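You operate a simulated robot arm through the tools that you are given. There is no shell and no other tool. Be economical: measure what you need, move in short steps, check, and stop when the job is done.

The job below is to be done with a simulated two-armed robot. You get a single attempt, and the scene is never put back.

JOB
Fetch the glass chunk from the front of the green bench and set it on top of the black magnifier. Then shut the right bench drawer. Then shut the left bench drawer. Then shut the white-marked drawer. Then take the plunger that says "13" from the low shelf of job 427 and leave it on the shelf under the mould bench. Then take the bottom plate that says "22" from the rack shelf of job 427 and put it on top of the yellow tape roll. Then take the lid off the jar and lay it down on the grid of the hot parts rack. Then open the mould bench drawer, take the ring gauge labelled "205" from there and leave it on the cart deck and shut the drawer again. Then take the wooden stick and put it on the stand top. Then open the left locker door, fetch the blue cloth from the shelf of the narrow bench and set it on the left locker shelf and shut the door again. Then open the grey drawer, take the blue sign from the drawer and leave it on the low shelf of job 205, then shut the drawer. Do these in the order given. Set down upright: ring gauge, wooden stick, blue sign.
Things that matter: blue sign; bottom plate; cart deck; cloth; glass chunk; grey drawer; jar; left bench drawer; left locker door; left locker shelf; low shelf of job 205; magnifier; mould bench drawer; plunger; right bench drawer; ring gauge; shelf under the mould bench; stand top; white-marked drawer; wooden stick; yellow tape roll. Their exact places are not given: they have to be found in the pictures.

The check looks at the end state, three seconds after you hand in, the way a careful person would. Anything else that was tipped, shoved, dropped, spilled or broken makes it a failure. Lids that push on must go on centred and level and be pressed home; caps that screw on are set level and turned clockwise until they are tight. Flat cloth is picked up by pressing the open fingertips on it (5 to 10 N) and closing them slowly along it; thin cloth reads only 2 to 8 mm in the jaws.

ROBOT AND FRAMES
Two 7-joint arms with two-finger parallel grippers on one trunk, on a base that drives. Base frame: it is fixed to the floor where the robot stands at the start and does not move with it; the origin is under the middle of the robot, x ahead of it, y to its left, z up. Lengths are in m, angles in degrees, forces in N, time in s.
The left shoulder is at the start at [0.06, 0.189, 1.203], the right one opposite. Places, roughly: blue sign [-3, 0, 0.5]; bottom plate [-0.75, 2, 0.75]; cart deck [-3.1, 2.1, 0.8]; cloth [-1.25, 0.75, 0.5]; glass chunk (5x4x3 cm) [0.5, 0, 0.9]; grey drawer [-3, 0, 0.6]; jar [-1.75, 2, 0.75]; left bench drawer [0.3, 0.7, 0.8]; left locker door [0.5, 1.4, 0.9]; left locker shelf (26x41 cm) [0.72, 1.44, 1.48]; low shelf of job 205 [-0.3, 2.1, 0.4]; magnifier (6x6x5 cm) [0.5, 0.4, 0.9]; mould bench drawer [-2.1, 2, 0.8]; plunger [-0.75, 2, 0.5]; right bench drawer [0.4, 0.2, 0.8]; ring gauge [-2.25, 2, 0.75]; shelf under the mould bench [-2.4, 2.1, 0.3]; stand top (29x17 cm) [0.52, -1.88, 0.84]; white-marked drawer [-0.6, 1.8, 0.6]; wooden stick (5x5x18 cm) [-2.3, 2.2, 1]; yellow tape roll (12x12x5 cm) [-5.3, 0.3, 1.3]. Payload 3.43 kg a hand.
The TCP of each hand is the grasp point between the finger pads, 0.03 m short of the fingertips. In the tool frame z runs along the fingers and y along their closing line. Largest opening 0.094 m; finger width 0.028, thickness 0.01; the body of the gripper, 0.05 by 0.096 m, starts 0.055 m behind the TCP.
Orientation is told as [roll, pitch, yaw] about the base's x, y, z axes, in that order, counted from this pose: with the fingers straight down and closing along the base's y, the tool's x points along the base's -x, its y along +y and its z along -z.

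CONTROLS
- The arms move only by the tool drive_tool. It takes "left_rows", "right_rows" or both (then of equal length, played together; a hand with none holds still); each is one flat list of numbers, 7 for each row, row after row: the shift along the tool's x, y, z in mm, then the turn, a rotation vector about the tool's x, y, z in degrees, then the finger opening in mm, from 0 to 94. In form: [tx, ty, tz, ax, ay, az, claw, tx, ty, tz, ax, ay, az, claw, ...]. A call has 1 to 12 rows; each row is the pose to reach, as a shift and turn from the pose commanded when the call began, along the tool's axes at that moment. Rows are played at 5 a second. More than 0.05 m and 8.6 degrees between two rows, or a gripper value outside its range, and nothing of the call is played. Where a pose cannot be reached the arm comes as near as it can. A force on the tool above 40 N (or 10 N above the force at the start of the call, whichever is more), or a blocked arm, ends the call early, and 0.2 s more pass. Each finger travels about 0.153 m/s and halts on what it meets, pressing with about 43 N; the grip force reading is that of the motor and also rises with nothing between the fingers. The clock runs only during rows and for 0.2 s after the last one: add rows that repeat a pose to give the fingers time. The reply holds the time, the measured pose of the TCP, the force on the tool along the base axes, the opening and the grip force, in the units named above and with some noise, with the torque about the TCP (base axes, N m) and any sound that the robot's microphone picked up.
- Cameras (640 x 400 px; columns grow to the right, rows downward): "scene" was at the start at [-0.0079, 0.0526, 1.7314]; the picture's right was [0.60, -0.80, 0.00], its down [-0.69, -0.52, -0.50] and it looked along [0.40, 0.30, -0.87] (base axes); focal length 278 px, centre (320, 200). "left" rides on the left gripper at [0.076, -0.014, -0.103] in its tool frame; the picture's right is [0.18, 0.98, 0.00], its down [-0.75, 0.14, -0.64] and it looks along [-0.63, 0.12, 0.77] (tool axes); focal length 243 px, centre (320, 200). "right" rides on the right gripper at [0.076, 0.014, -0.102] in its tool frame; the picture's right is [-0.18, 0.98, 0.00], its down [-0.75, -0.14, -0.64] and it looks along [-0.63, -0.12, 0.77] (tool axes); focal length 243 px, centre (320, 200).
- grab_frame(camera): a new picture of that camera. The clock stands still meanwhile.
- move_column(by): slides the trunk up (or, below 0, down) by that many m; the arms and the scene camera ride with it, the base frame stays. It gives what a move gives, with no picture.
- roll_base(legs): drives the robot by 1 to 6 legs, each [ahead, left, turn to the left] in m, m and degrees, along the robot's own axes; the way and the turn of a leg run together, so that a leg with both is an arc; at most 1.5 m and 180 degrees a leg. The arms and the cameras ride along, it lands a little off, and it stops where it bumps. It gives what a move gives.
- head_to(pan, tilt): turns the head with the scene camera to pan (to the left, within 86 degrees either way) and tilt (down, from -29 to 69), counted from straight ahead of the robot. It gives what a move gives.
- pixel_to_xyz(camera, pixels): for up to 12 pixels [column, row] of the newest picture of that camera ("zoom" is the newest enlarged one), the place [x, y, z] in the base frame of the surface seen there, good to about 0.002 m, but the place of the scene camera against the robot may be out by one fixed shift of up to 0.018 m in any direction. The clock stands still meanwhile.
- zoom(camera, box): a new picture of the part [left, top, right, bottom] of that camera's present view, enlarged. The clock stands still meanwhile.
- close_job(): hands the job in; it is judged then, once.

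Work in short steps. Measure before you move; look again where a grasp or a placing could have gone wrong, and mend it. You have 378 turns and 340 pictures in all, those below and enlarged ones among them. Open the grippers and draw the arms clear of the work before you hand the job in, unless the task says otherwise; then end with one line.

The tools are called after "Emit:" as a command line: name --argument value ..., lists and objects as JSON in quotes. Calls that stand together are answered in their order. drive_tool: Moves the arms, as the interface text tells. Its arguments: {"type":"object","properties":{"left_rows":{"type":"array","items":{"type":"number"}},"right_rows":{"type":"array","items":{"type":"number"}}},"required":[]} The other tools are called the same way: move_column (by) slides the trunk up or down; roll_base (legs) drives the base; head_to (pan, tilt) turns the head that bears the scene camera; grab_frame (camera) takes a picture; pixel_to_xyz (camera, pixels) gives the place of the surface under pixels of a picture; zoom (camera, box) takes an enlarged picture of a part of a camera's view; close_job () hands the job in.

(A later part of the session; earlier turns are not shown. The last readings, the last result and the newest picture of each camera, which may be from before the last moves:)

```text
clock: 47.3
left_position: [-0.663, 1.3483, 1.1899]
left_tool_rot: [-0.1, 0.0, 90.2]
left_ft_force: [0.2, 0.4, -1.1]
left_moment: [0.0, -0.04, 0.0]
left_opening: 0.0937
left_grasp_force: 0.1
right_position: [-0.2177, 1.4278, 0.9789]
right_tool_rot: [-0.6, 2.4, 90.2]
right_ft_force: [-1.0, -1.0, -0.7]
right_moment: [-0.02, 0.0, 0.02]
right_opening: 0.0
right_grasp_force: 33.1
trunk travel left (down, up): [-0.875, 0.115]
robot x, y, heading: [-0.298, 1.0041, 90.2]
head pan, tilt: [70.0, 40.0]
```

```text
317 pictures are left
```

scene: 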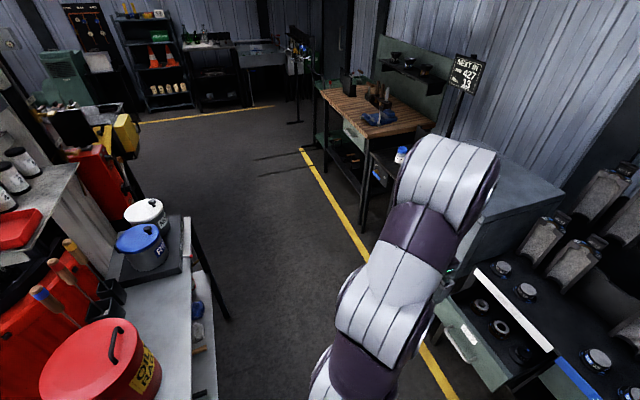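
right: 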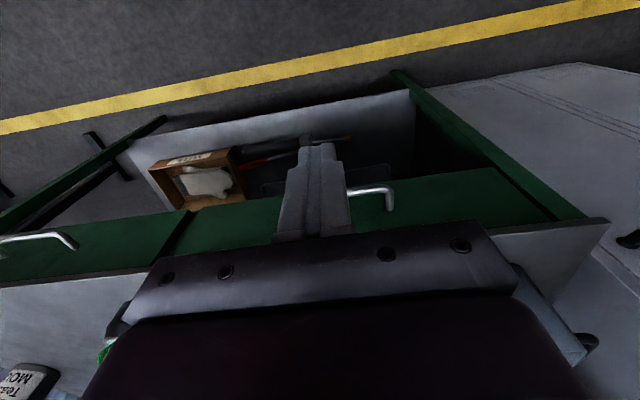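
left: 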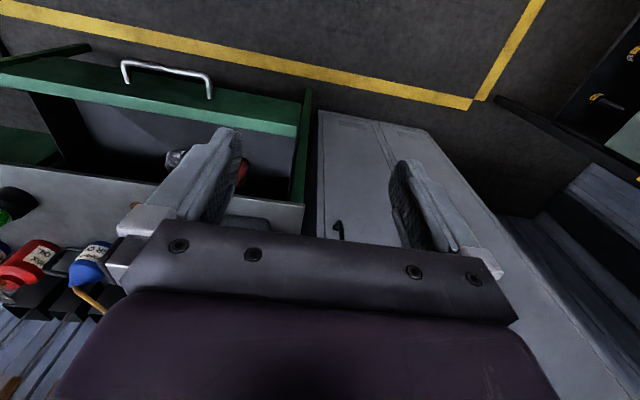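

I see the narrow bench (lower left), the aisle, the mould bench far, and the open drawer (455,330). I measure the key places.

Emit:
pixel_to_xyz --camera "scene" --pixels '[[215, 385], [190, 220], [195, 310], [440, 310], [495, 390], [470, 340], [475, 270], [550, 345], [400, 155], [350, 130], [470, 80], [380, 118]]'

Emit:
head_to --pan 10 --tilt 45

Emit:
grab_frame --camera "scene"

```text
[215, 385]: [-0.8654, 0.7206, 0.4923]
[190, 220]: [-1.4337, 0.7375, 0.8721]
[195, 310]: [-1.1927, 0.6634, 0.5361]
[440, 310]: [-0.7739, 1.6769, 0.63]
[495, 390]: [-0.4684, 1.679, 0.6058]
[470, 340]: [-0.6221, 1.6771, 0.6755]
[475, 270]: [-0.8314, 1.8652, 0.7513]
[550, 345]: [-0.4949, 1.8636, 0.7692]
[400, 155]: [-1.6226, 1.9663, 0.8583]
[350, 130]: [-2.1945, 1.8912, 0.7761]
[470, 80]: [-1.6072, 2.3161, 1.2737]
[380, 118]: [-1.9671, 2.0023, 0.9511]
```

```text
clock: 48.6
left_position: [-0.6632, 1.3485, 1.19]
left_tool_rot: [0.1, 0.0, 90.3]
left_ft_force: [-0.2, 0.0, 0.1]
left_moment: [0.01, 0.0, 0.02]
left_opening: 0.0941
left_grasp_force: 0.1
right_position: [-0.2182, 1.4275, 0.9782]
right_tool_rot: [-0.5, 2.4, 90.2]
right_ft_force: [0.0, -0.3, 0.6]
right_moment: [0.03, 0.04, 0.02]
right_opening: 0.0
right_grasp_force: 33.3
trunk travel left (down, up): [-0.875, 0.115]
robot x, y, heading: [-0.2949, 1.0056, 90.4]
head pan, tilt: [10.0, 45.0]
```

```text
316 pictures are left
```

scene: 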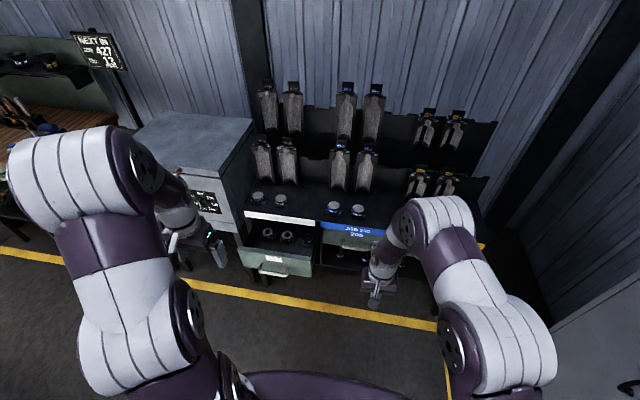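

The white-marked drawer's handle is at (272,272). I measure it and the things inside.

Emit:
pixel_to_xyz --camera "scene" --pixels '[[272, 274], [260, 272], [284, 275], [275, 258], [242, 248], [312, 262], [268, 234], [287, 237], [306, 238], [280, 217], [258, 196], [281, 199]]'

Emit:
zoom --camera "scene" --box '[220, 170, 380, 290]'

```text
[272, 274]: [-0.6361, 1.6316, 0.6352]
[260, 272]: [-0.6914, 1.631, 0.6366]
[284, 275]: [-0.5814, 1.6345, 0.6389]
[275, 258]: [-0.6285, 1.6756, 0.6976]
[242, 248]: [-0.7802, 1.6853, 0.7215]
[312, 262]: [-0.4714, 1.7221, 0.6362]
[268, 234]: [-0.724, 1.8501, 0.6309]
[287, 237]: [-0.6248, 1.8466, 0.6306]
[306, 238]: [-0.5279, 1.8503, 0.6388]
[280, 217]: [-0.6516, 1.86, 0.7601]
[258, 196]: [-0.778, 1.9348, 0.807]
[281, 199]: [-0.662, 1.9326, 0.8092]
```

```text
3.33 times, centred on (300, 230) of scene
```

zoom: 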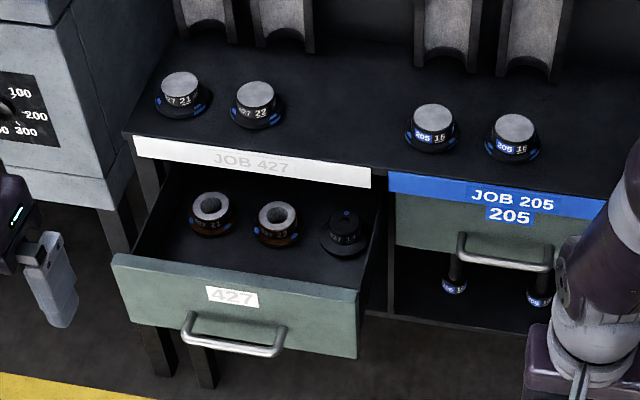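

Handle bar at about (-0.635,1.632,0.644). I strafe left 0.3, ahead 0.08, and lower the trunk 0.28.

Emit:
roll_base --legs '[[0.06, 0.3, 0]]'

Emit:
move_column --by -0.25

Emit:
grab_frame --camera "right"

Emit:
grab_frame --camera "left"

```text
clock: 50.6
left_position: [-0.9602, 1.4067, 1.1905]
left_tool_rot: [0.2, 0.1, 90.3]
left_ft_force: [0.6, 0.1, 0.0]
left_moment: [0.02, -0.01, -0.03]
left_opening: 0.0939
left_grasp_force: 0.1
right_position: [-0.5157, 1.4864, 0.9784]
right_tool_rot: [-0.4, 2.5, 90.3]
right_ft_force: [-0.3, -0.5, -0.4]
right_moment: [0.03, 0.02, 0.0]
right_opening: 0.0
right_grasp_force: 33.3
trunk travel left (down, up): [-0.875, 0.115]
robot x, y, heading: [-0.5947, 1.0601, 90.0]
head pan, tilt: [10.0, 45.0]
```

```text
clock: 53.2
left_position: [-0.9613, 1.4072, 0.9393]
left_tool_rot: [0.0, 0.0, 90.1]
left_ft_force: [-0.3, -0.8, -0.4]
left_moment: [0.02, -0.04, 0.0]
left_opening: 0.094
left_grasp_force: 0.0
right_position: [-0.5166, 1.4861, 0.7291]
right_tool_rot: [-0.5, 2.4, 90.3]
right_ft_force: [0.1, -0.6, -0.3]
right_moment: [0.04, 0.0, 0.01]
right_opening: 0.0
right_grasp_force: 33.7
trunk travel left (down, up): [-0.625, 0.365]
robot x, y, heading: [-0.5938, 1.0649, 90.2]
head pan, tilt: [10.0, 45.0]
```

```text
314 pictures are left
```

right: 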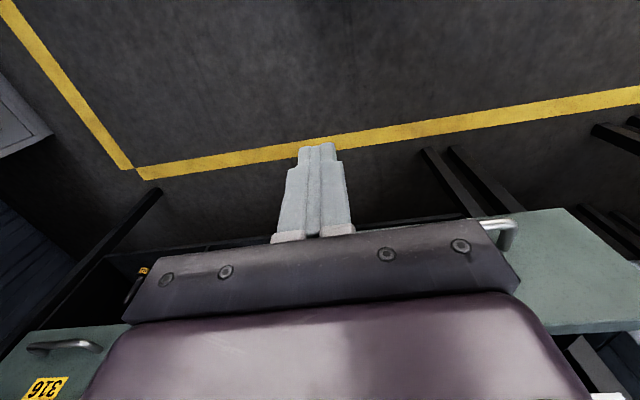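

```text
313 pictures are left
```

left: 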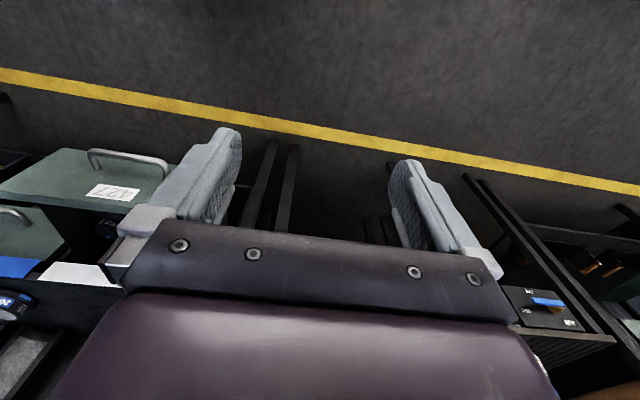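

The left picture shows the handle at (130,158); I measure it.

Emit:
pixel_to_xyz --camera "left" --pixels '[[95, 152], [128, 156], [160, 162], [60, 180], [110, 192]]'

Emit:
pixel_to_xyz --camera "right" --pixels '[[490, 225], [512, 224], [560, 215], [560, 325]]'

```text
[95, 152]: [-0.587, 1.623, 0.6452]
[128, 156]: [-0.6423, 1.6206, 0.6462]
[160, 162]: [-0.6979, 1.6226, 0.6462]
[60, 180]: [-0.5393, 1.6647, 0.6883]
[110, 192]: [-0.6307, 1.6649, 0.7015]
```

```text
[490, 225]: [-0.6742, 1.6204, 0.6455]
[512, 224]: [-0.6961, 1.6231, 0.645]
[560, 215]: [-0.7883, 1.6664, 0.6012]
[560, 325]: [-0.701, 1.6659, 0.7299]
```

Bar at (-0.642,1.620,0.646). I move the hand in front of it with a 20° forward tilt.

Emit:
drive_tool --right_rows '[0, 42, 0, 0, -7, 0, 0, 0, 84, 25, 0, -14, 0, 0, 0, 126, 50, 0, -20, 0, 0, 0, 126, 72, 0, -20, 0, 0, 0, 126, 72, 0, -20, 0, 0]'

Emit:
grab_frame --camera "right"

```text
clock: 54.4
left_position: [-0.9615, 1.4061, 0.9399]
left_tool_rot: [0.1, 0.0, 90.2]
left_ft_force: [0.3, 0.3, 1.1]
left_moment: [0.02, -0.02, 0.01]
left_opening: 0.0941
left_grasp_force: 0.0
right_position: [-0.6424, 1.482, 0.6568]
right_tool_rot: [-0.5, -17.7, 90.5]
right_ft_force: [0.2, 0.1, 0.2]
right_moment: [0.01, -0.01, 0.01]
right_opening: 0.0001
right_grasp_force: 33.3
trunk travel left (down, up): [-0.625, 0.365]
robot x, y, heading: [-0.5968, 1.0629, 90.2]
head pan, tilt: [10.0, 45.0]
```

```text
312 pictures are left
```

right: 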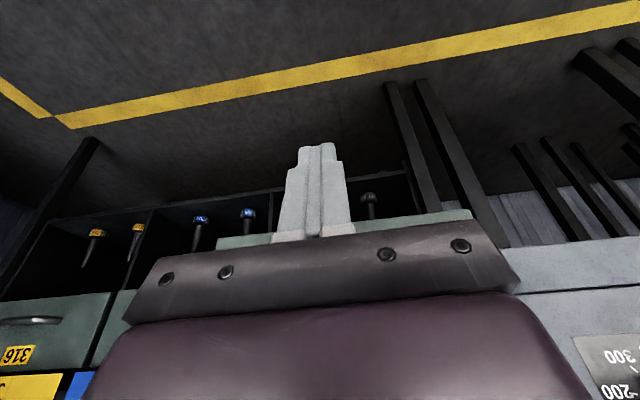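

Hand is aligned. I draw it back, drive the base 0.18 ahead, so the arm can push the full 190 mm.

Emit:
drive_tool --right_rows '[38, 0, -12, 0, 0, 0, 0, 76, 0, -25, 0, 0, 0, 0]' --left_rows '[40, 0, -20, 0, 0, 0, 94, 80, 0, -40, 0, 0, 0, 94]'

Emit:
roll_base --legs '[[0.17, 0, 0]]'

Emit:
grab_frame --camera "left"

```text
clock: 55.0
left_position: [-0.9612, 1.3254, 0.9803]
left_tool_rot: [0.0, 0.0, 90.2]
left_ft_force: [0.2, 0.2, -0.7]
left_moment: [-0.01, -0.01, 0.01]
left_opening: 0.0938
left_grasp_force: 0.2
right_position: [-0.6417, 1.4011, 0.6583]
right_tool_rot: [-0.4, -17.7, 90.3]
right_ft_force: [0.6, -0.1, -0.7]
right_moment: [0.03, -0.02, -0.01]
right_opening: 0.0
right_grasp_force: 32.6
trunk travel left (down, up): [-0.625, 0.365]
robot x, y, heading: [-0.5935, 1.0632, 90.2]
head pan, tilt: [10.0, 45.0]
```

```text
clock: 56.5
left_position: [-0.9624, 1.4976, 0.9791]
left_tool_rot: [0.1, 0.1, 90.3]
left_ft_force: [-0.2, 0.1, 1.0]
left_moment: [-0.03, -0.01, -0.03]
left_opening: 0.094
left_grasp_force: 0.1
right_position: [-0.643, 1.5732, 0.6576]
right_tool_rot: [-0.5, -17.5, 90.4]
right_ft_force: [-0.3, -0.9, -0.1]
right_moment: [0.0, -0.01, 0.03]
right_opening: 0.0
right_grasp_force: 33.3
trunk travel left (down, up): [-0.625, 0.365]
robot x, y, heading: [-0.5911, 1.2331, 90.1]
head pan, tilt: [10.0, 45.0]
```

```text
311 pictures are left
```

left: 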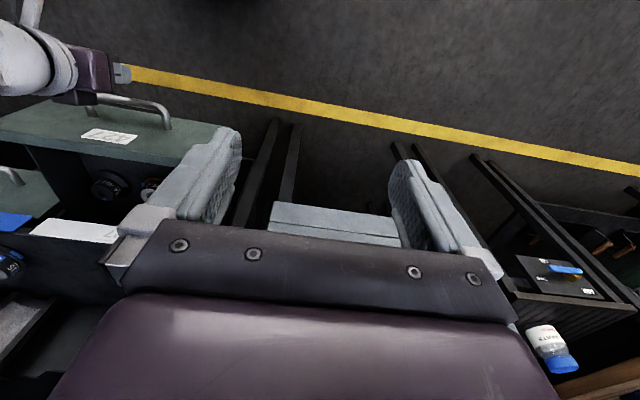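

The hand is right before the bar. I push slowly at ~11 mm per row.

Emit:
drive_tool --right_rows '[-11, 0, 3.5, 0, 0, 0, 0, -21, 0, 6.7, 0, 0, 0, 0, -30, 0, 9.5, 0, 0, 0, 0, -40, 0, 12.7, 0, 0, 0, 0, -50, 0, 15.9, 0, 0, 0, 0, -60, 0, 19, 0, 0, 0, 0, -70, 0, 22.2, 0, 0, 0, 0, -80, 0, 25.4, 0, 0, 0, 0, -90, 0, 28.6, 0, 0, 0, 0, -100, 0, 31.8, 0, 0, 0, 0, -110, 0, 35, 0, 0, 0, 0]'

Emit:
drive_tool --right_rows '[-10, 0, 3.2, 0, 0, 0, 0, -20, 0, 6.4, 0, 0, 0, 0, -30, 0, 9.5, 0, 0, 0, 0, -40, 0, 12.7, 0, 0, 0, 0, -50, 0, 15.9, 0, 0, 0, 0, -60, 0, 19, 0, 0, 0, 0, -70, 0, 22.2, 0, 0, 0, 0, -80, 0, 25.4, 0, 0, 0, 0, -90, 0, 28.6, 0, 0, 0, 0, -100, 0, 31.8, 0, 0, 0, 0]'

Emit:
grab_frame --camera "left"

```text
clock: 58.9
left_position: [-0.9617, 1.4963, 0.9783]
left_tool_rot: [0.1, 0.0, 90.1]
left_ft_force: [-0.3, -0.1, -0.1]
left_moment: [0.03, 0.0, 0.01]
left_opening: 0.0938
left_grasp_force: 0.0
right_position: [-0.6441, 1.6894, 0.658]
right_tool_rot: [-0.5, -17.6, 90.5]
right_ft_force: [0.6, 1.0, 0.2]
right_moment: [-0.04, -0.01, 0.0]
right_opening: 0.0001
right_grasp_force: 32.3
trunk travel left (down, up): [-0.625, 0.365]
robot x, y, heading: [-0.6028, 1.2356, 90.1]
head pan, tilt: [10.0, 45.0]
```

```text
clock: 61.1
left_position: [-0.963, 1.4982, 0.9788]
left_tool_rot: [0.0, 0.0, 90.2]
left_ft_force: [0.2, -0.2, 0.1]
left_moment: [0.04, -0.01, 0.0]
left_opening: 0.0938
left_grasp_force: 0.1
right_position: [-0.6441, 1.7929, 0.6555]
right_tool_rot: [-0.4, -17.7, 90.4]
right_ft_force: [-0.5, 0.1, 0.5]
right_moment: [-0.01, 0.0, 0.02]
right_opening: 0.0001
right_grasp_force: 33.3
trunk travel left (down, up): [-0.625, 0.365]
robot x, y, heading: [-0.5946, 1.2328, 90.3]
head pan, tilt: [10.0, 45.0]
```

```text
310 pictures are left
```

left: 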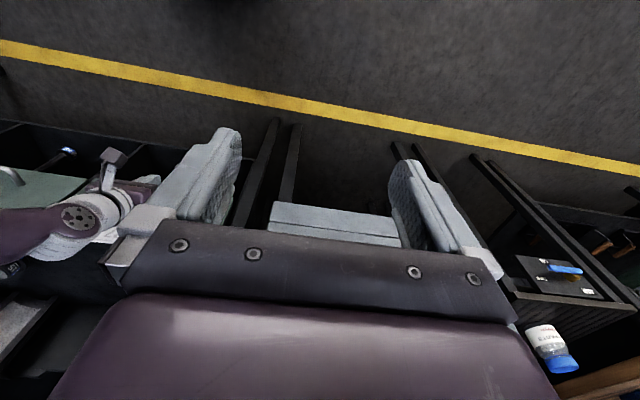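

Not yet blocked; I continue in 5 mm rows.

Emit:
drive_tool --right_rows '[-5, 0, 1.6, 0, 0, 0, 0, -10, 0, 3.2, 0, 0, 0, 0, -15, 0, 4.8, 0, 0, 0, 0, -20, 0, 6.4, 0, 0, 0, 0, -25, 0, 8, 0, 0, 0, 0, -30, 0, 9.5, 0, 0, 0, 0, -35, 0, 11, 0, 0, 0, 0]'

```text
clock: 61.9
left_position: [-0.9622, 1.4957, 0.9784]
left_tool_rot: [0.0, 0.1, 90.2]
left_ft_force: [0.0, -0.4, 0.3]
left_moment: [-0.04, 0.04, 0.02]
left_opening: 0.0938
left_grasp_force: 0.0
right_position: [-0.6436, 1.8035, 0.6511]
right_tool_rot: [-1.0, -16.6, 90.6]
right_ft_force: [-1.3, -4.4, -1.6]
right_moment: [0.31, -0.04, -0.07]
right_opening: 0.0002
right_grasp_force: 32.7
trunk travel left (down, up): [-0.625, 0.365]
robot x, y, heading: [-0.594, 1.2322, 90.0]
head pan, tilt: [10.0, 45.0]
stopped in row 4 (right hand): the force on the tool passed its limit at 46 N (the readings are from after the stop); the commanded pose is now the measured one
```

Blocked at the closed position. I draw back and look.

Emit:
drive_tool --right_rows '[40, 0, -12, 0, 0, 0, 0, 80, 0, -24, 0, 0, 0, 0, 120, 0, -36, 0, 0, 0, 0, 160, 0, -48, 0, 0, 0, 0, 200, 0, -60, 0, 0, 0, 0]'

Emit:
head_to --pan 0 --tilt 45

Emit:
grab_frame --camera "scene"

Emit:
grab_frame --camera "right"

```text
clock: 63.1
left_position: [-0.9621, 1.494, 0.9792]
left_tool_rot: [0.0, 0.0, 90.3]
left_ft_force: [-1.0, 0.1, -0.2]
left_moment: [0.04, 0.01, 0.0]
left_opening: 0.0939
left_grasp_force: 0.0
right_position: [-0.6416, 1.5948, 0.6507]
right_tool_rot: [-0.8, -16.9, 90.5]
right_ft_force: [-0.5, -0.4, -0.3]
right_moment: [0.04, 0.01, 0.03]
right_opening: 0.0001
right_grasp_force: 32.4
trunk travel left (down, up): [-0.625, 0.365]
robot x, y, heading: [-0.5938, 1.2306, 90.5]
head pan, tilt: [10.0, 45.0]
```

```text
clock: 63.9
left_position: [-0.9611, 1.4963, 0.9786]
left_tool_rot: [0.0, 0.0, 90.2]
left_ft_force: [0.3, 0.7, 1.3]
left_moment: [0.01, -0.01, -0.01]
left_opening: 0.0941
left_grasp_force: 0.0
right_position: [-0.6415, 1.5949, 0.6508]
right_tool_rot: [-0.8, -16.6, 90.6]
right_ft_force: [0.0, 0.3, 0.3]
right_moment: [-0.02, 0.01, -0.01]
right_opening: 0.0003
right_grasp_force: 32.6
trunk travel left (down, up): [-0.625, 0.365]
robot x, y, heading: [-0.5978, 1.2308, 90.1]
head pan, tilt: [0.0, 45.0]
```

```text
309 pictures are left
```

scene: 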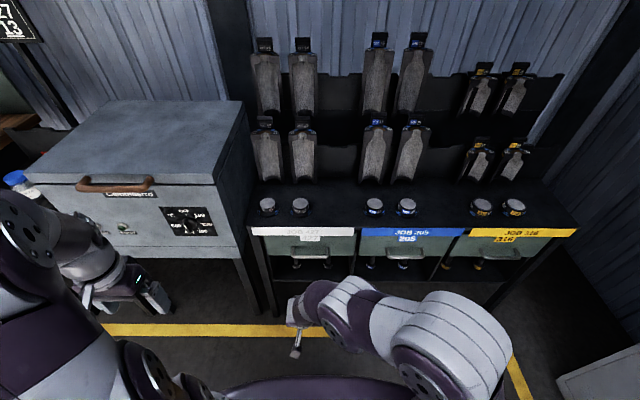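

```text
308 pictures are left
```

right: 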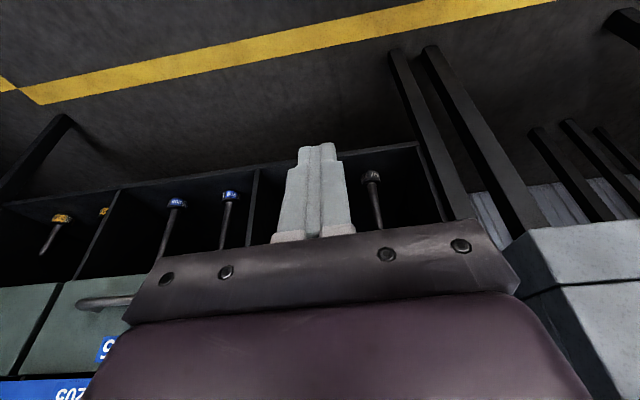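

All three drawers are flush. I zoom on the low shelf of job 427 at (310,262).

Emit:
zoom --camera "scene" --box '[250, 220, 410, 320]'

Emit:
zoom --camera "right" --box '[250, 140, 450, 265]'

```text
4.00 times, centred on (330, 270) of scene
```

zoom: 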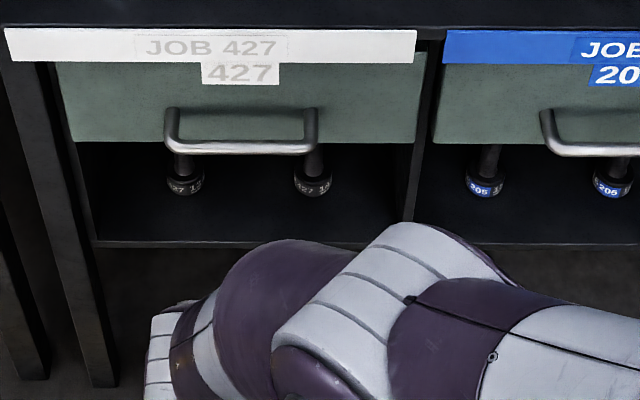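

```text
3.20 times, centred on (350, 202) of right
```

zoom: 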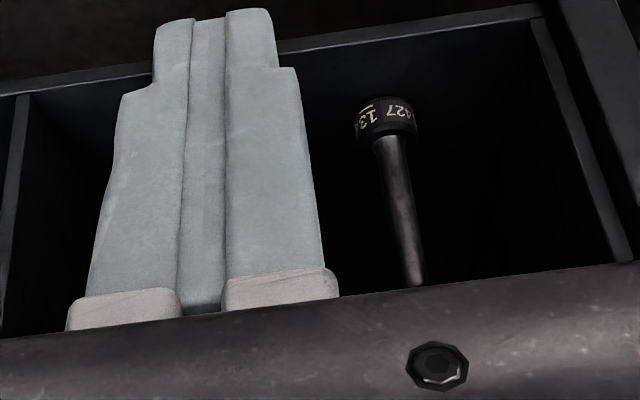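

The left plunger reads "427 13". I get positions of both plungers and the shelf.

Emit:
pixel_to_xyz --camera "right" --pixels '[[371, 176], [363, 175], [379, 175], [374, 195], [378, 215], [379, 225], [400, 150], [410, 200], [400, 220]]'

Emit:
pixel_to_xyz --camera "scene" --pixels '[[296, 266], [328, 266], [296, 258], [328, 258], [310, 258], [300, 281], [310, 276], [420, 280], [270, 266]]'

```text
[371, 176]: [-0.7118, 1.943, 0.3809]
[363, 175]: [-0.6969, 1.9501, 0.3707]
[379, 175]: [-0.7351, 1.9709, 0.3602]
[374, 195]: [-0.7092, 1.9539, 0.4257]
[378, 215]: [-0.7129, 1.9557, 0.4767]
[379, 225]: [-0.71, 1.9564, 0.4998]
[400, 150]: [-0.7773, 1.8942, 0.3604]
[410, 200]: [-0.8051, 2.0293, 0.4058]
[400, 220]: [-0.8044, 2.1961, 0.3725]
```

```text
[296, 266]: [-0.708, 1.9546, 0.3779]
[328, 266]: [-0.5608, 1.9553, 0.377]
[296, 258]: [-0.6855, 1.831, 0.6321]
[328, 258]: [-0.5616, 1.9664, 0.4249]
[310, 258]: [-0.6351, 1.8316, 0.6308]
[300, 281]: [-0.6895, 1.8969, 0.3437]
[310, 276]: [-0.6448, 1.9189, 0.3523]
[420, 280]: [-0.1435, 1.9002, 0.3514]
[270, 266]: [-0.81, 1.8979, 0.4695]
```

The "13" plunger stands at about (-0.710,1.96), shelf z 0.36, rod rising past 0.50. I back off 0.2 and turn the right hand to point forward.

Emit:
roll_base --legs '[[-0.2, 0, 0]]'

Emit:
drive_tool --right_rows '[-19, 0, -6, 0, -8.2, 0, 0, -38, 0, -12, 0, -16.4, 0, 0, -57, 0, -18, 0, -24.6, 0, 0, -76, 0, -24, 0, -32.8, 0, 0, -95, 0, -30, 0, -41, 0, 0, -114, 0, -36, 0, -49.2, 0, 0, -133, 0, -42, 0, -57.4, 0, 20, -152, 0, -48, 0, -65.6, 0, 40, -172, 0, -52, 0, -73.3, 0, 60]'

Emit:
grab_frame --camera "right"

```text
clock: 65.5
left_position: [-0.9614, 1.294, 0.9786]
left_tool_rot: [0.0, 0.0, 90.4]
left_ft_force: [-0.2, -0.4, -0.2]
left_moment: [0.02, -0.01, 0.0]
left_opening: 0.0939
left_grasp_force: 0.1
right_position: [-0.6408, 1.3933, 0.6522]
right_tool_rot: [-0.9, -16.7, 90.7]
right_ft_force: [-0.8, 0.2, -0.5]
right_moment: [0.03, 0.01, 0.04]
right_opening: 0.0
right_grasp_force: 32.9
trunk travel left (down, up): [-0.625, 0.365]
robot x, y, heading: [-0.5939, 1.0306, 90.2]
head pan, tilt: [0.0, 45.0]
```

```text
clock: 67.5
left_position: [-0.9627, 1.2951, 0.9784]
left_tool_rot: [0.0, 0.0, 90.2]
left_ft_force: [0.7, -0.3, -0.1]
left_moment: [0.0, 0.02, -0.02]
left_opening: 0.0939
left_grasp_force: 0.1
right_position: [-0.6496, 1.5811, 0.7556]
right_tool_rot: [-4.1, -79.9, 95.5]
right_ft_force: [0.5, -0.7, 0.0]
right_moment: [0.0, 0.01, -0.02]
right_opening: 0.0599
right_grasp_force: 0.1
right hand out of reach, approached as far as the arm can: row 7, 8, 9
trunk travel left (down, up): [-0.625, 0.365]
robot x, y, heading: [-0.5937, 1.0301, 90.4]
head pan, tilt: [0.0, 45.0]
```

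```text
305 pictures are left
```

right: 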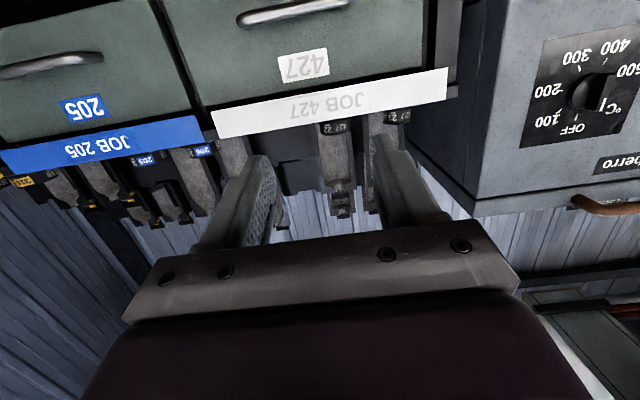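

The hand points nearly forward. I lower the trunk by 0.28 and look into the low shelf.

Emit:
move_column --by -0.28

Emit:
grab_frame --camera "right"

Emit:
grab_frame --camera "scene"

```text
clock: 70.3
left_position: [-0.9628, 1.2962, 0.6992]
left_tool_rot: [0.0, -0.1, 90.3]
left_ft_force: [0.8, 0.0, -0.7]
left_moment: [0.0, 0.02, 0.03]
left_opening: 0.0942
left_grasp_force: 0.0
right_position: [-0.6511, 1.581, 0.4755]
right_tool_rot: [-3.9, -79.8, 95.1]
right_ft_force: [-0.5, 0.4, -0.1]
right_moment: [0.0, -0.02, 0.01]
right_opening: 0.0601
right_grasp_force: 0.1
trunk travel left (down, up): [-0.345, 0.645]
robot x, y, heading: [-0.5918, 1.0303, 90.5]
head pan, tilt: [0.0, 45.0]
```

```text
304 pictures are left
```

right: 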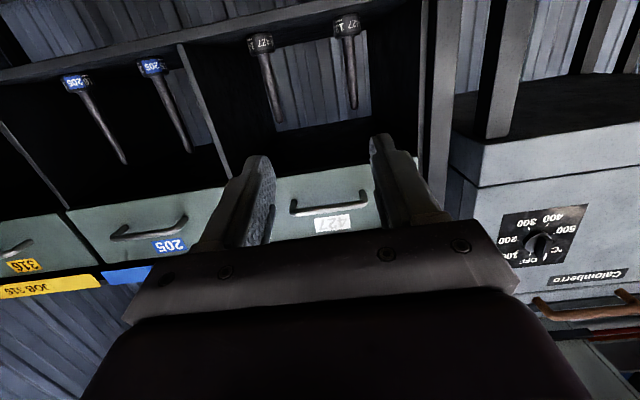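

```text
303 pictures are left
```

scene: 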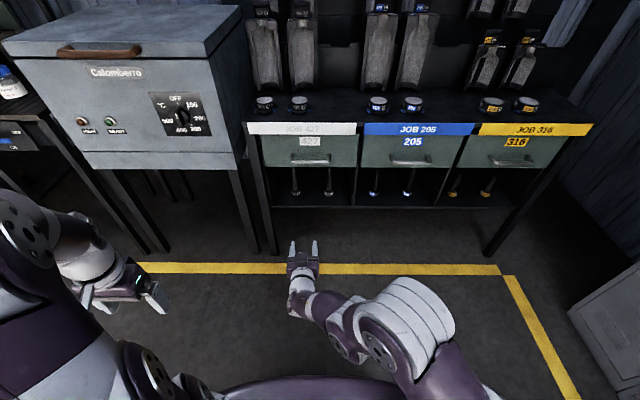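

The two plungers are at (260,80) and (348,60) in the right picture (upside-down). I zoom to read them and measure.

Emit:
zoom --camera "right" --box '[220, 0, 380, 120]'

Emit:
pixel_to_xyz --camera "right" --pixels '[[348, 25], [340, 25], [358, 25], [349, 50], [352, 80], [353, 98], [354, 105], [353, 109], [262, 44], [277, 118], [330, 15], [380, 160]]'

```text
3.33 times, centred on (300, 60) of right
```

zoom: 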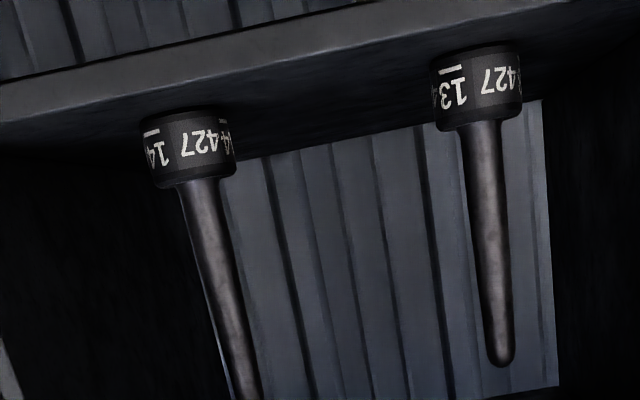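

```text
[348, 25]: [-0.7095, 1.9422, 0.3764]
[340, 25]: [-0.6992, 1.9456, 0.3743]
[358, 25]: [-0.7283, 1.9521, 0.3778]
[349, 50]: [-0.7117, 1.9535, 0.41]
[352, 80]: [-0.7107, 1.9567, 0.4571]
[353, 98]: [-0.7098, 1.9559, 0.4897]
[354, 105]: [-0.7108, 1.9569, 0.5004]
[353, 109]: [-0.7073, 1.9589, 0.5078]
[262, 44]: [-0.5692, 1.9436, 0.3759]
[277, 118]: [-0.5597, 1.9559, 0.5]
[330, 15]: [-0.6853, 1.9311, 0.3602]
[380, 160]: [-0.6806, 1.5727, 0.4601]
```

The left one is "13" (the other "14"); rod at (-0.711,1.96), head z 0.36–0.40, top 0.51. I send a hold row to see the arm's settled pose.

Emit:
drive_tool --right_rows '[0, 0, 0, 0, 0, 0, 60, 0, 0, 0, 0, 0, 0, 60]'

```text
clock: 70.9
left_position: [-0.9618, 1.2954, 0.6992]
left_tool_rot: [0.0, 0.0, 90.3]
left_ft_force: [-0.5, 0.2, 0.4]
left_moment: [0.02, -0.01, -0.03]
left_opening: 0.094
left_grasp_force: 0.1
right_position: [-0.6502, 1.5809, 0.4751]
right_tool_rot: [-3.9, -79.9, 95.2]
right_ft_force: [0.1, -0.3, -0.6]
right_moment: [0.02, 0.04, 0.0]
right_opening: 0.06
right_grasp_force: 0.0
trunk travel left (down, up): [-0.345, 0.645]
robot x, y, heading: [-0.5939, 1.0327, 90.4]
head pan, tilt: [0.0, 45.0]
```

Good enough: 10° down-tilt. Before driving ahead I measure the oven front, since the left hand rides along.

Emit:
pixel_to_xyz --camera "scene" --pixels '[[130, 130], [50, 110], [230, 130], [110, 50], [250, 260], [160, 250], [20, 140], [12, 75]]'

```text
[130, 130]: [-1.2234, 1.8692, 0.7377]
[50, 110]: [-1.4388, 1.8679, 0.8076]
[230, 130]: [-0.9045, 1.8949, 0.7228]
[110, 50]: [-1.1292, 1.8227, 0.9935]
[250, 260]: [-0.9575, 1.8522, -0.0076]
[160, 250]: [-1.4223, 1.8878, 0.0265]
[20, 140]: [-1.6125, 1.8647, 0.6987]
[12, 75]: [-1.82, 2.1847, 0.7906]
```

Clear. I drive ahead 0.27 and left 0.06.

Emit:
roll_base --legs '[[0, 0.06, 0], [0.27, 0, 0]]'

Emit:
grab_frame --camera "right"

```text
clock: 73.4
left_position: [-1.0222, 1.5666, 0.699]
left_tool_rot: [0.0, 0.0, 90.3]
left_ft_force: [0.1, -0.3, -1.0]
left_moment: [0.01, -0.04, 0.0]
left_opening: 0.0936
left_grasp_force: 0.1
right_position: [-0.7121, 1.851, 0.4761]
right_tool_rot: [-3.8, -79.9, 95.1]
right_ft_force: [-1.0, 0.2, 0.0]
right_moment: [0.03, -0.03, 0.04]
right_opening: 0.0602
right_grasp_force: 0.0
trunk travel left (down, up): [-0.345, 0.645]
robot x, y, heading: [-0.6532, 1.3046, 90.2]
head pan, tilt: [0.0, 45.0]
```

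```text
301 pictures are left
```

right: 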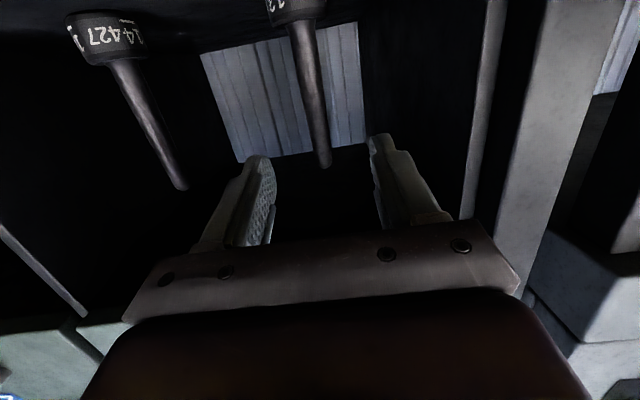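

The rod is between the fingers in line. I drive ahead 0.108.

Emit:
roll_base --legs '[[0.108, 0, 0]]'

Emit:
grab_frame --camera "right"

```text
clock: 74.6
left_position: [-1.0239, 1.6746, 0.6994]
left_tool_rot: [0.1, 0.1, 90.3]
left_ft_force: [-0.1, -1.1, 0.1]
left_moment: [-0.02, 0.0, -0.03]
left_opening: 0.0941
left_grasp_force: 0.1
right_position: [-0.712, 1.9594, 0.476]
right_tool_rot: [-3.8, -79.8, 95.1]
right_ft_force: [0.3, -0.1, 0.3]
right_moment: [0.01, 0.0, -0.03]
right_opening: 0.0601
right_grasp_force: 0.0
trunk travel left (down, up): [-0.345, 0.645]
robot x, y, heading: [-0.6584, 1.4108, 90.4]
head pan, tilt: [0.0, 45.0]
```

```text
300 pictures are left
```

right: 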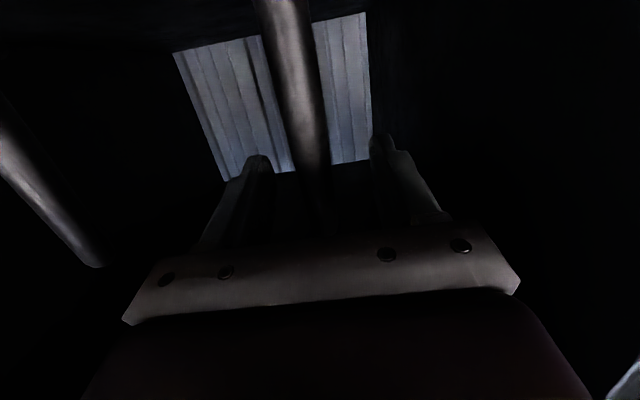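

Rod between the pads. I close the fingers.

Emit:
drive_tool --right_rows '[0, 0, 0, 0, 0, 0, 40, 0, 0, 0, 0, 0, 0, 20, 0, 0, 0, 0, 0, 0, 5, 0, 0, 0, 0, 0, 0, 2, 0, 0, 0, 0, 0, 0, 2]'

```text
clock: 75.8
left_position: [-1.0234, 1.6761, 0.6992]
left_tool_rot: [-0.1, -0.1, 90.3]
left_ft_force: [0.2, -0.9, 0.8]
left_moment: [0.01, 0.03, 0.01]
left_opening: 0.0938
left_grasp_force: 0.1
right_position: [-0.7125, 1.9598, 0.4756]
right_tool_rot: [-3.9, -79.8, 95.1]
right_ft_force: [1.1, 0.3, 0.1]
right_moment: [0.0, -0.02, -0.08]
right_opening: 0.0178
right_grasp_force: 42.9
trunk travel left (down, up): [-0.345, 0.645]
robot x, y, heading: [-0.6569, 1.4112, 90.1]
head pan, tilt: [0.0, 45.0]
```

Gripped at 18 mm. I lift by the trunk 0.03, then back out.

Emit:
move_column --by 0.03

Emit:
roll_base --legs '[[-0.3, 0, 0]]'

Emit:
grab_frame --camera "scene"

Emit:
grab_frame --camera "right"

```text
clock: 76.5
left_position: [-1.0226, 1.6748, 0.7294]
left_tool_rot: [-0.1, 0.1, 90.3]
left_ft_force: [0.0, 0.1, -0.7]
left_moment: [-0.03, 0.0, 0.01]
left_opening: 0.0938
left_grasp_force: 0.0
right_position: [-0.7111, 1.9601, 0.5042]
right_tool_rot: [-4.0, -79.7, 95.1]
right_ft_force: [1.3, -1.1, -3.7]
right_moment: [-0.01, 0.02, 0.01]
right_opening: 0.0175
right_grasp_force: 43.4
trunk travel left (down, up): [-0.375, 0.615]
robot x, y, heading: [-0.6564, 1.4095, 90.2]
head pan, tilt: [0.0, 45.0]
```

```text
clock: 78.6
left_position: [-1.0229, 1.3737, 0.7287]
left_tool_rot: [0.0, 0.0, 90.4]
left_ft_force: [-1.1, -0.4, -0.8]
left_moment: [0.02, -0.02, 0.0]
left_opening: 0.094
left_grasp_force: 0.0
right_position: [-0.7111, 1.6573, 0.5055]
right_tool_rot: [-3.9, -79.8, 95.3]
right_ft_force: [-1.0, -1.0, -4.0]
right_moment: [-0.03, 0.03, -0.03]
right_opening: 0.0171
right_grasp_force: 42.9
trunk travel left (down, up): [-0.375, 0.615]
robot x, y, heading: [-0.6585, 1.1107, 90.5]
head pan, tilt: [0.0, 45.0]
```

```text
299 pictures are left
```

scene: 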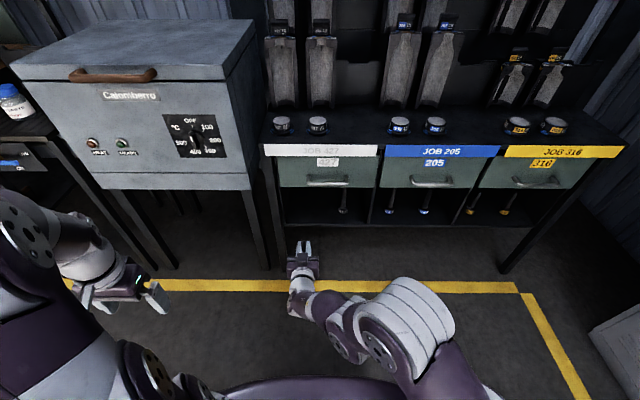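

```text
298 pictures are left
```

right: 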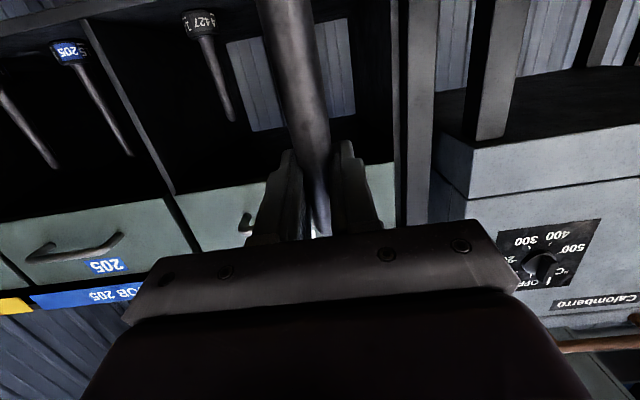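

Plunger held (bottom 0.116 below TCP). I move forward 0.09 for clearance to the narrow bench and strafe left 0.85, then look.

Emit:
roll_base --legs '[[0.07, 0.05, 0], [0, 0.85, 0]]'

Emit:
head_to --pan 35 --tilt 30

Emit:
grab_frame --camera "scene"

```text
clock: 83.7
left_position: [-1.9166, 1.4375, 0.7291]
left_tool_rot: [0.1, 0.0, 90.4]
left_ft_force: [-0.7, 0.0, 0.9]
left_moment: [0.02, 0.0, 0.01]
left_opening: 0.0939
left_grasp_force: 0.1
right_position: [-1.6059, 1.7208, 0.5044]
right_tool_rot: [-4.0, -79.8, 95.4]
right_ft_force: [-0.7, 0.7, -3.0]
right_moment: [-0.04, 0.02, -0.01]
right_opening: 0.0168
right_grasp_force: 43.2
trunk travel left (down, up): [-0.375, 0.615]
robot x, y, heading: [-1.5499, 1.1754, 90.4]
head pan, tilt: [0.0, 45.0]
```

```text
clock: 84.7
left_position: [-1.918, 1.4371, 0.7278]
left_tool_rot: [0.0, 0.0, 90.4]
left_ft_force: [0.6, 0.4, 0.0]
left_moment: [0.0, 0.0, 0.0]
left_opening: 0.0939
left_grasp_force: 0.0
right_position: [-1.6052, 1.7236, 0.5055]
right_tool_rot: [-3.9, -79.8, 95.4]
right_ft_force: [-0.4, 0.3, -3.6]
right_moment: [-0.04, 0.0, -0.02]
right_opening: 0.0168
right_grasp_force: 43.4
trunk travel left (down, up): [-0.375, 0.615]
robot x, y, heading: [-1.5489, 1.1724, 90.7]
head pan, tilt: [35.0, 30.0]
```

```text
297 pictures are left
```

scene: 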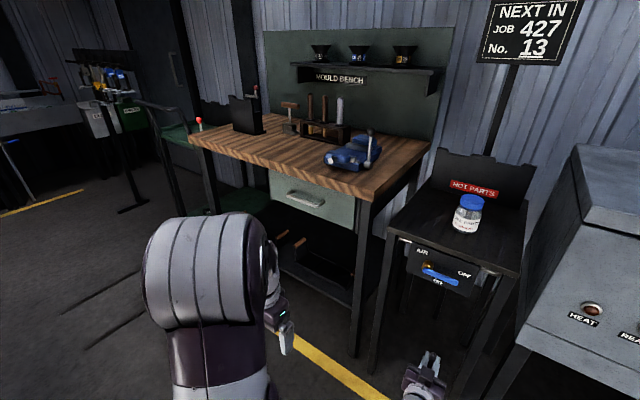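

The mould bench with its lower shelf is ahead-left. I strafe on 0.75 and look straight.

Emit:
roll_base --legs '[[0, 0.75, 0]]'

Emit:
head_to --pan -5 --tilt 35

Emit:
grab_frame --camera "scene"

Emit:
grab_frame --camera "right"

```text
clock: 88.8
left_position: [-2.676, 1.4292, 0.7289]
left_tool_rot: [0.0, -0.1, 90.6]
left_ft_force: [-0.7, -0.7, 0.0]
left_moment: [-0.03, 0.0, -0.02]
left_opening: 0.0938
left_grasp_force: 0.0
right_position: [-2.3658, 1.7154, 0.5038]
right_tool_rot: [-4.0, -79.8, 95.7]
right_ft_force: [-0.2, -0.7, -3.8]
right_moment: [-0.01, 0.02, 0.0]
right_opening: 0.0164
right_grasp_force: 42.7
trunk travel left (down, up): [-0.375, 0.615]
robot x, y, heading: [-2.3062, 1.1684, 90.7]
head pan, tilt: [35.0, 30.0]
```

```text
clock: 89.9
left_position: [-2.676, 1.4282, 0.7284]
left_tool_rot: [0.0, 0.0, 90.6]
left_ft_force: [0.2, -0.3, 1.1]
left_moment: [-0.01, 0.0, 0.01]
left_opening: 0.094
left_grasp_force: 0.1
right_position: [-2.3665, 1.7158, 0.5054]
right_tool_rot: [-3.9, -79.8, 95.6]
right_ft_force: [0.5, -0.3, -3.4]
right_moment: [-0.01, -0.02, 0.01]
right_opening: 0.0161
right_grasp_force: 42.6
trunk travel left (down, up): [-0.375, 0.615]
robot x, y, heading: [-2.3068, 1.1675, 90.8]
head pan, tilt: [-5.0, 35.0]
```

```text
296 pictures are left
```

scene: 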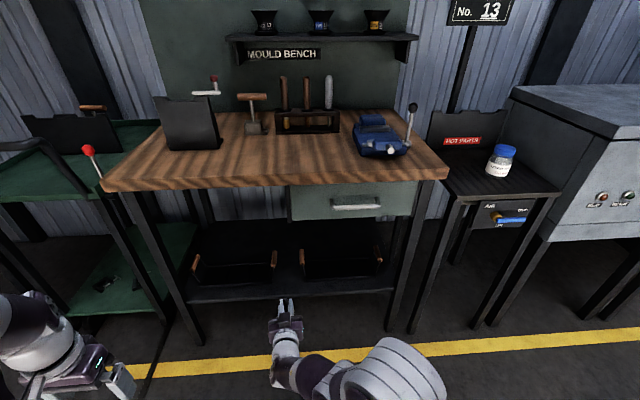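

```text
295 pictures are left
```

right: 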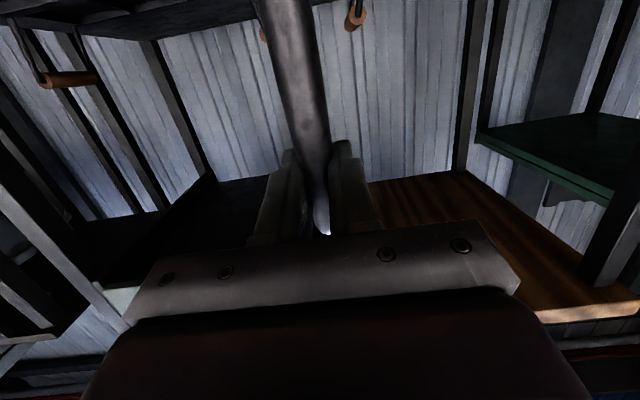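

The shelf under the bench holds two trays at (235,262) and (340,262). I measure the free places between and beside them.

Emit:
pixel_to_xyz --camera "scene" --pixels '[[287, 285], [287, 270], [287, 255], [275, 285], [301, 270], [195, 290], [195, 270], [385, 280], [275, 265], [302, 262], [290, 293], [340, 205]]'

Emit:
zoom --camera "scene" --box '[180, 200, 420, 310]'

```text
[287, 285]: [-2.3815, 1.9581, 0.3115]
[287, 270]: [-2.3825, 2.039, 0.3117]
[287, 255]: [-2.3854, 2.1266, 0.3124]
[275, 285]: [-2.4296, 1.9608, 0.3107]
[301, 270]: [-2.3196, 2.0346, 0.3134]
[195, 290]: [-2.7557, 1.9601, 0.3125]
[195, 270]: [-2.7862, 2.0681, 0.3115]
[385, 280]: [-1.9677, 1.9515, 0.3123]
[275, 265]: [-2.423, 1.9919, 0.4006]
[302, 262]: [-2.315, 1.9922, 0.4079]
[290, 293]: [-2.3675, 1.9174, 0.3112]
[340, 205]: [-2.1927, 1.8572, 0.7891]
```

```text
2.67 times, centred on (300, 255) of scene
```

zoom: 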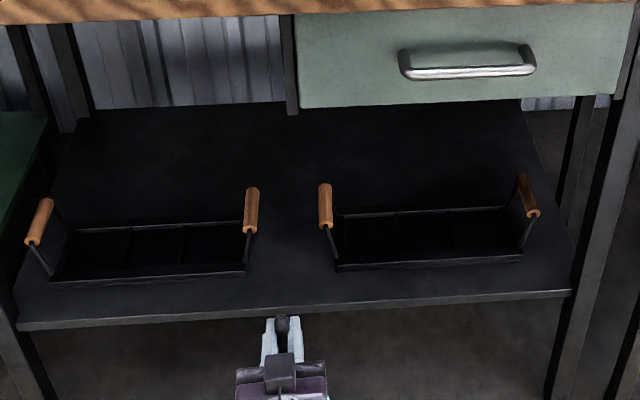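

The free strip between the trays is at x≈-2.37. I drive ahead 0.235 to bring the plunger over (-2.37,1.95).

Emit:
roll_base --legs '[[0.235, 0, 0]]'

Emit:
head_to --pan 0 --tilt 55

Emit:
grab_frame --camera "scene"

Emit:
grab_frame --camera "right"

```text
clock: 91.7
left_position: [-2.6795, 1.6651, 0.7293]
left_tool_rot: [0.0, 0.1, 90.7]
left_ft_force: [0.3, 0.1, -0.6]
left_moment: [0.01, -0.02, 0.05]
left_opening: 0.0937
left_grasp_force: 0.0
right_position: [-2.3693, 1.9518, 0.505]
right_tool_rot: [-3.9, -79.7, 95.7]
right_ft_force: [-0.2, -0.1, -3.2]
right_moment: [-0.01, 0.0, 0.0]
right_opening: 0.0162
right_grasp_force: 43.5
trunk travel left (down, up): [-0.375, 0.615]
robot x, y, heading: [-2.3116, 1.4046, 90.8]
head pan, tilt: [-5.0, 35.0]
```

```text
clock: 92.5
left_position: [-2.6778, 1.6638, 0.7292]
left_tool_rot: [0.0, -0.1, 90.8]
left_ft_force: [-0.6, 0.4, 0.0]
left_moment: [-0.03, -0.01, 0.01]
left_opening: 0.0943
left_grasp_force: 0.1
right_position: [-2.3698, 1.9514, 0.5047]
right_tool_rot: [-4.0, -79.7, 95.7]
right_ft_force: [-0.4, 0.0, -3.4]
right_moment: [-0.03, 0.02, -0.01]
right_opening: 0.0161
right_grasp_force: 43.2
trunk travel left (down, up): [-0.375, 0.615]
robot x, y, heading: [-2.3072, 1.4052, 90.6]
head pan, tilt: [0.0, 55.0]
```

```text
293 pictures are left
```

scene: 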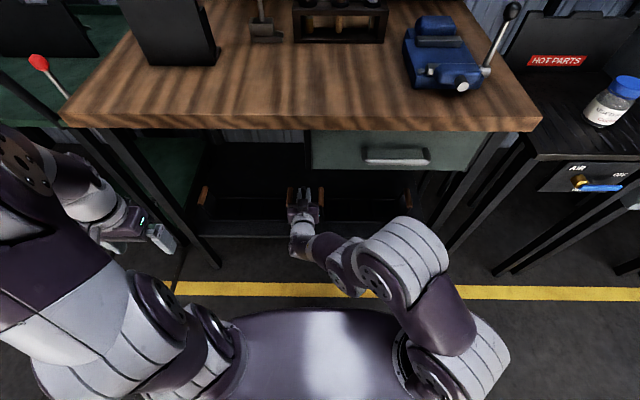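

```text
292 pictures are left
```

right: 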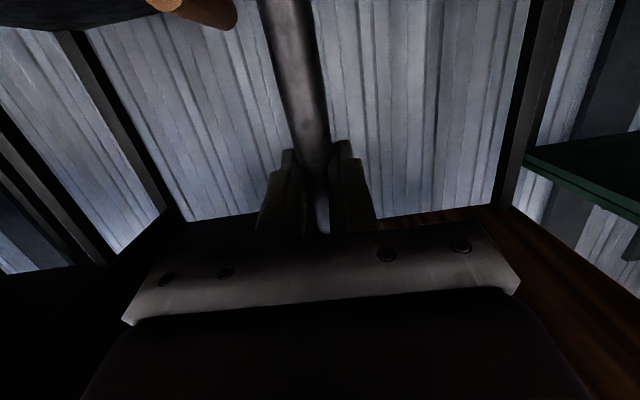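

A tray handle shows at (215,10). I check it, then lower by trunk.

Emit:
pixel_to_xyz --camera "right" --pixels '[[215, 12], [230, 15], [165, 5], [310, 200], [285, 20], [295, 120]]'

Emit:
move_column --by -0.05

Emit:
grab_frame --camera "right"

```text
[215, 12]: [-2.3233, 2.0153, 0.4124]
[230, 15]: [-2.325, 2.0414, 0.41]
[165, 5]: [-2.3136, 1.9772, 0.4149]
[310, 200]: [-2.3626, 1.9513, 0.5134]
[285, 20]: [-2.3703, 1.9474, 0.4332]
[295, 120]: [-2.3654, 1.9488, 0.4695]
```

```text
clock: 93.4
left_position: [-2.6777, 1.665, 0.6788]
left_tool_rot: [0.0, 0.0, 90.7]
left_ft_force: [-0.5, 0.2, -0.1]
left_moment: [0.01, -0.03, 0.02]
left_opening: 0.0941
left_grasp_force: 0.0
right_position: [-2.3693, 1.9527, 0.455]
right_tool_rot: [-4.0, -79.8, 95.8]
right_ft_force: [-0.7, 0.5, -4.1]
right_moment: [-0.04, 0.01, 0.01]
right_opening: 0.0161
right_grasp_force: 42.1
trunk travel left (down, up): [-0.325, 0.665]
robot x, y, heading: [-2.3089, 1.4045, 90.6]
head pan, tilt: [0.0, 55.0]
```

```text
291 pictures are left
```

right: 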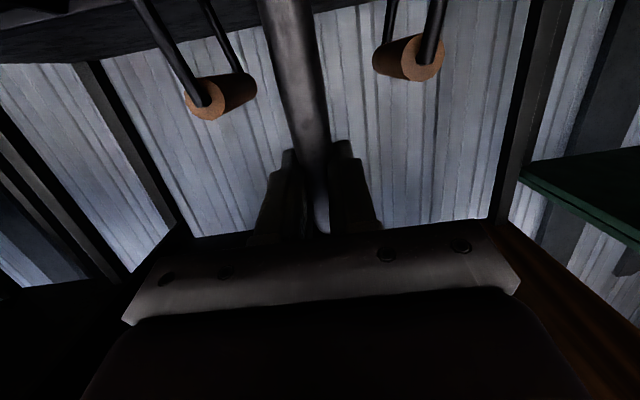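

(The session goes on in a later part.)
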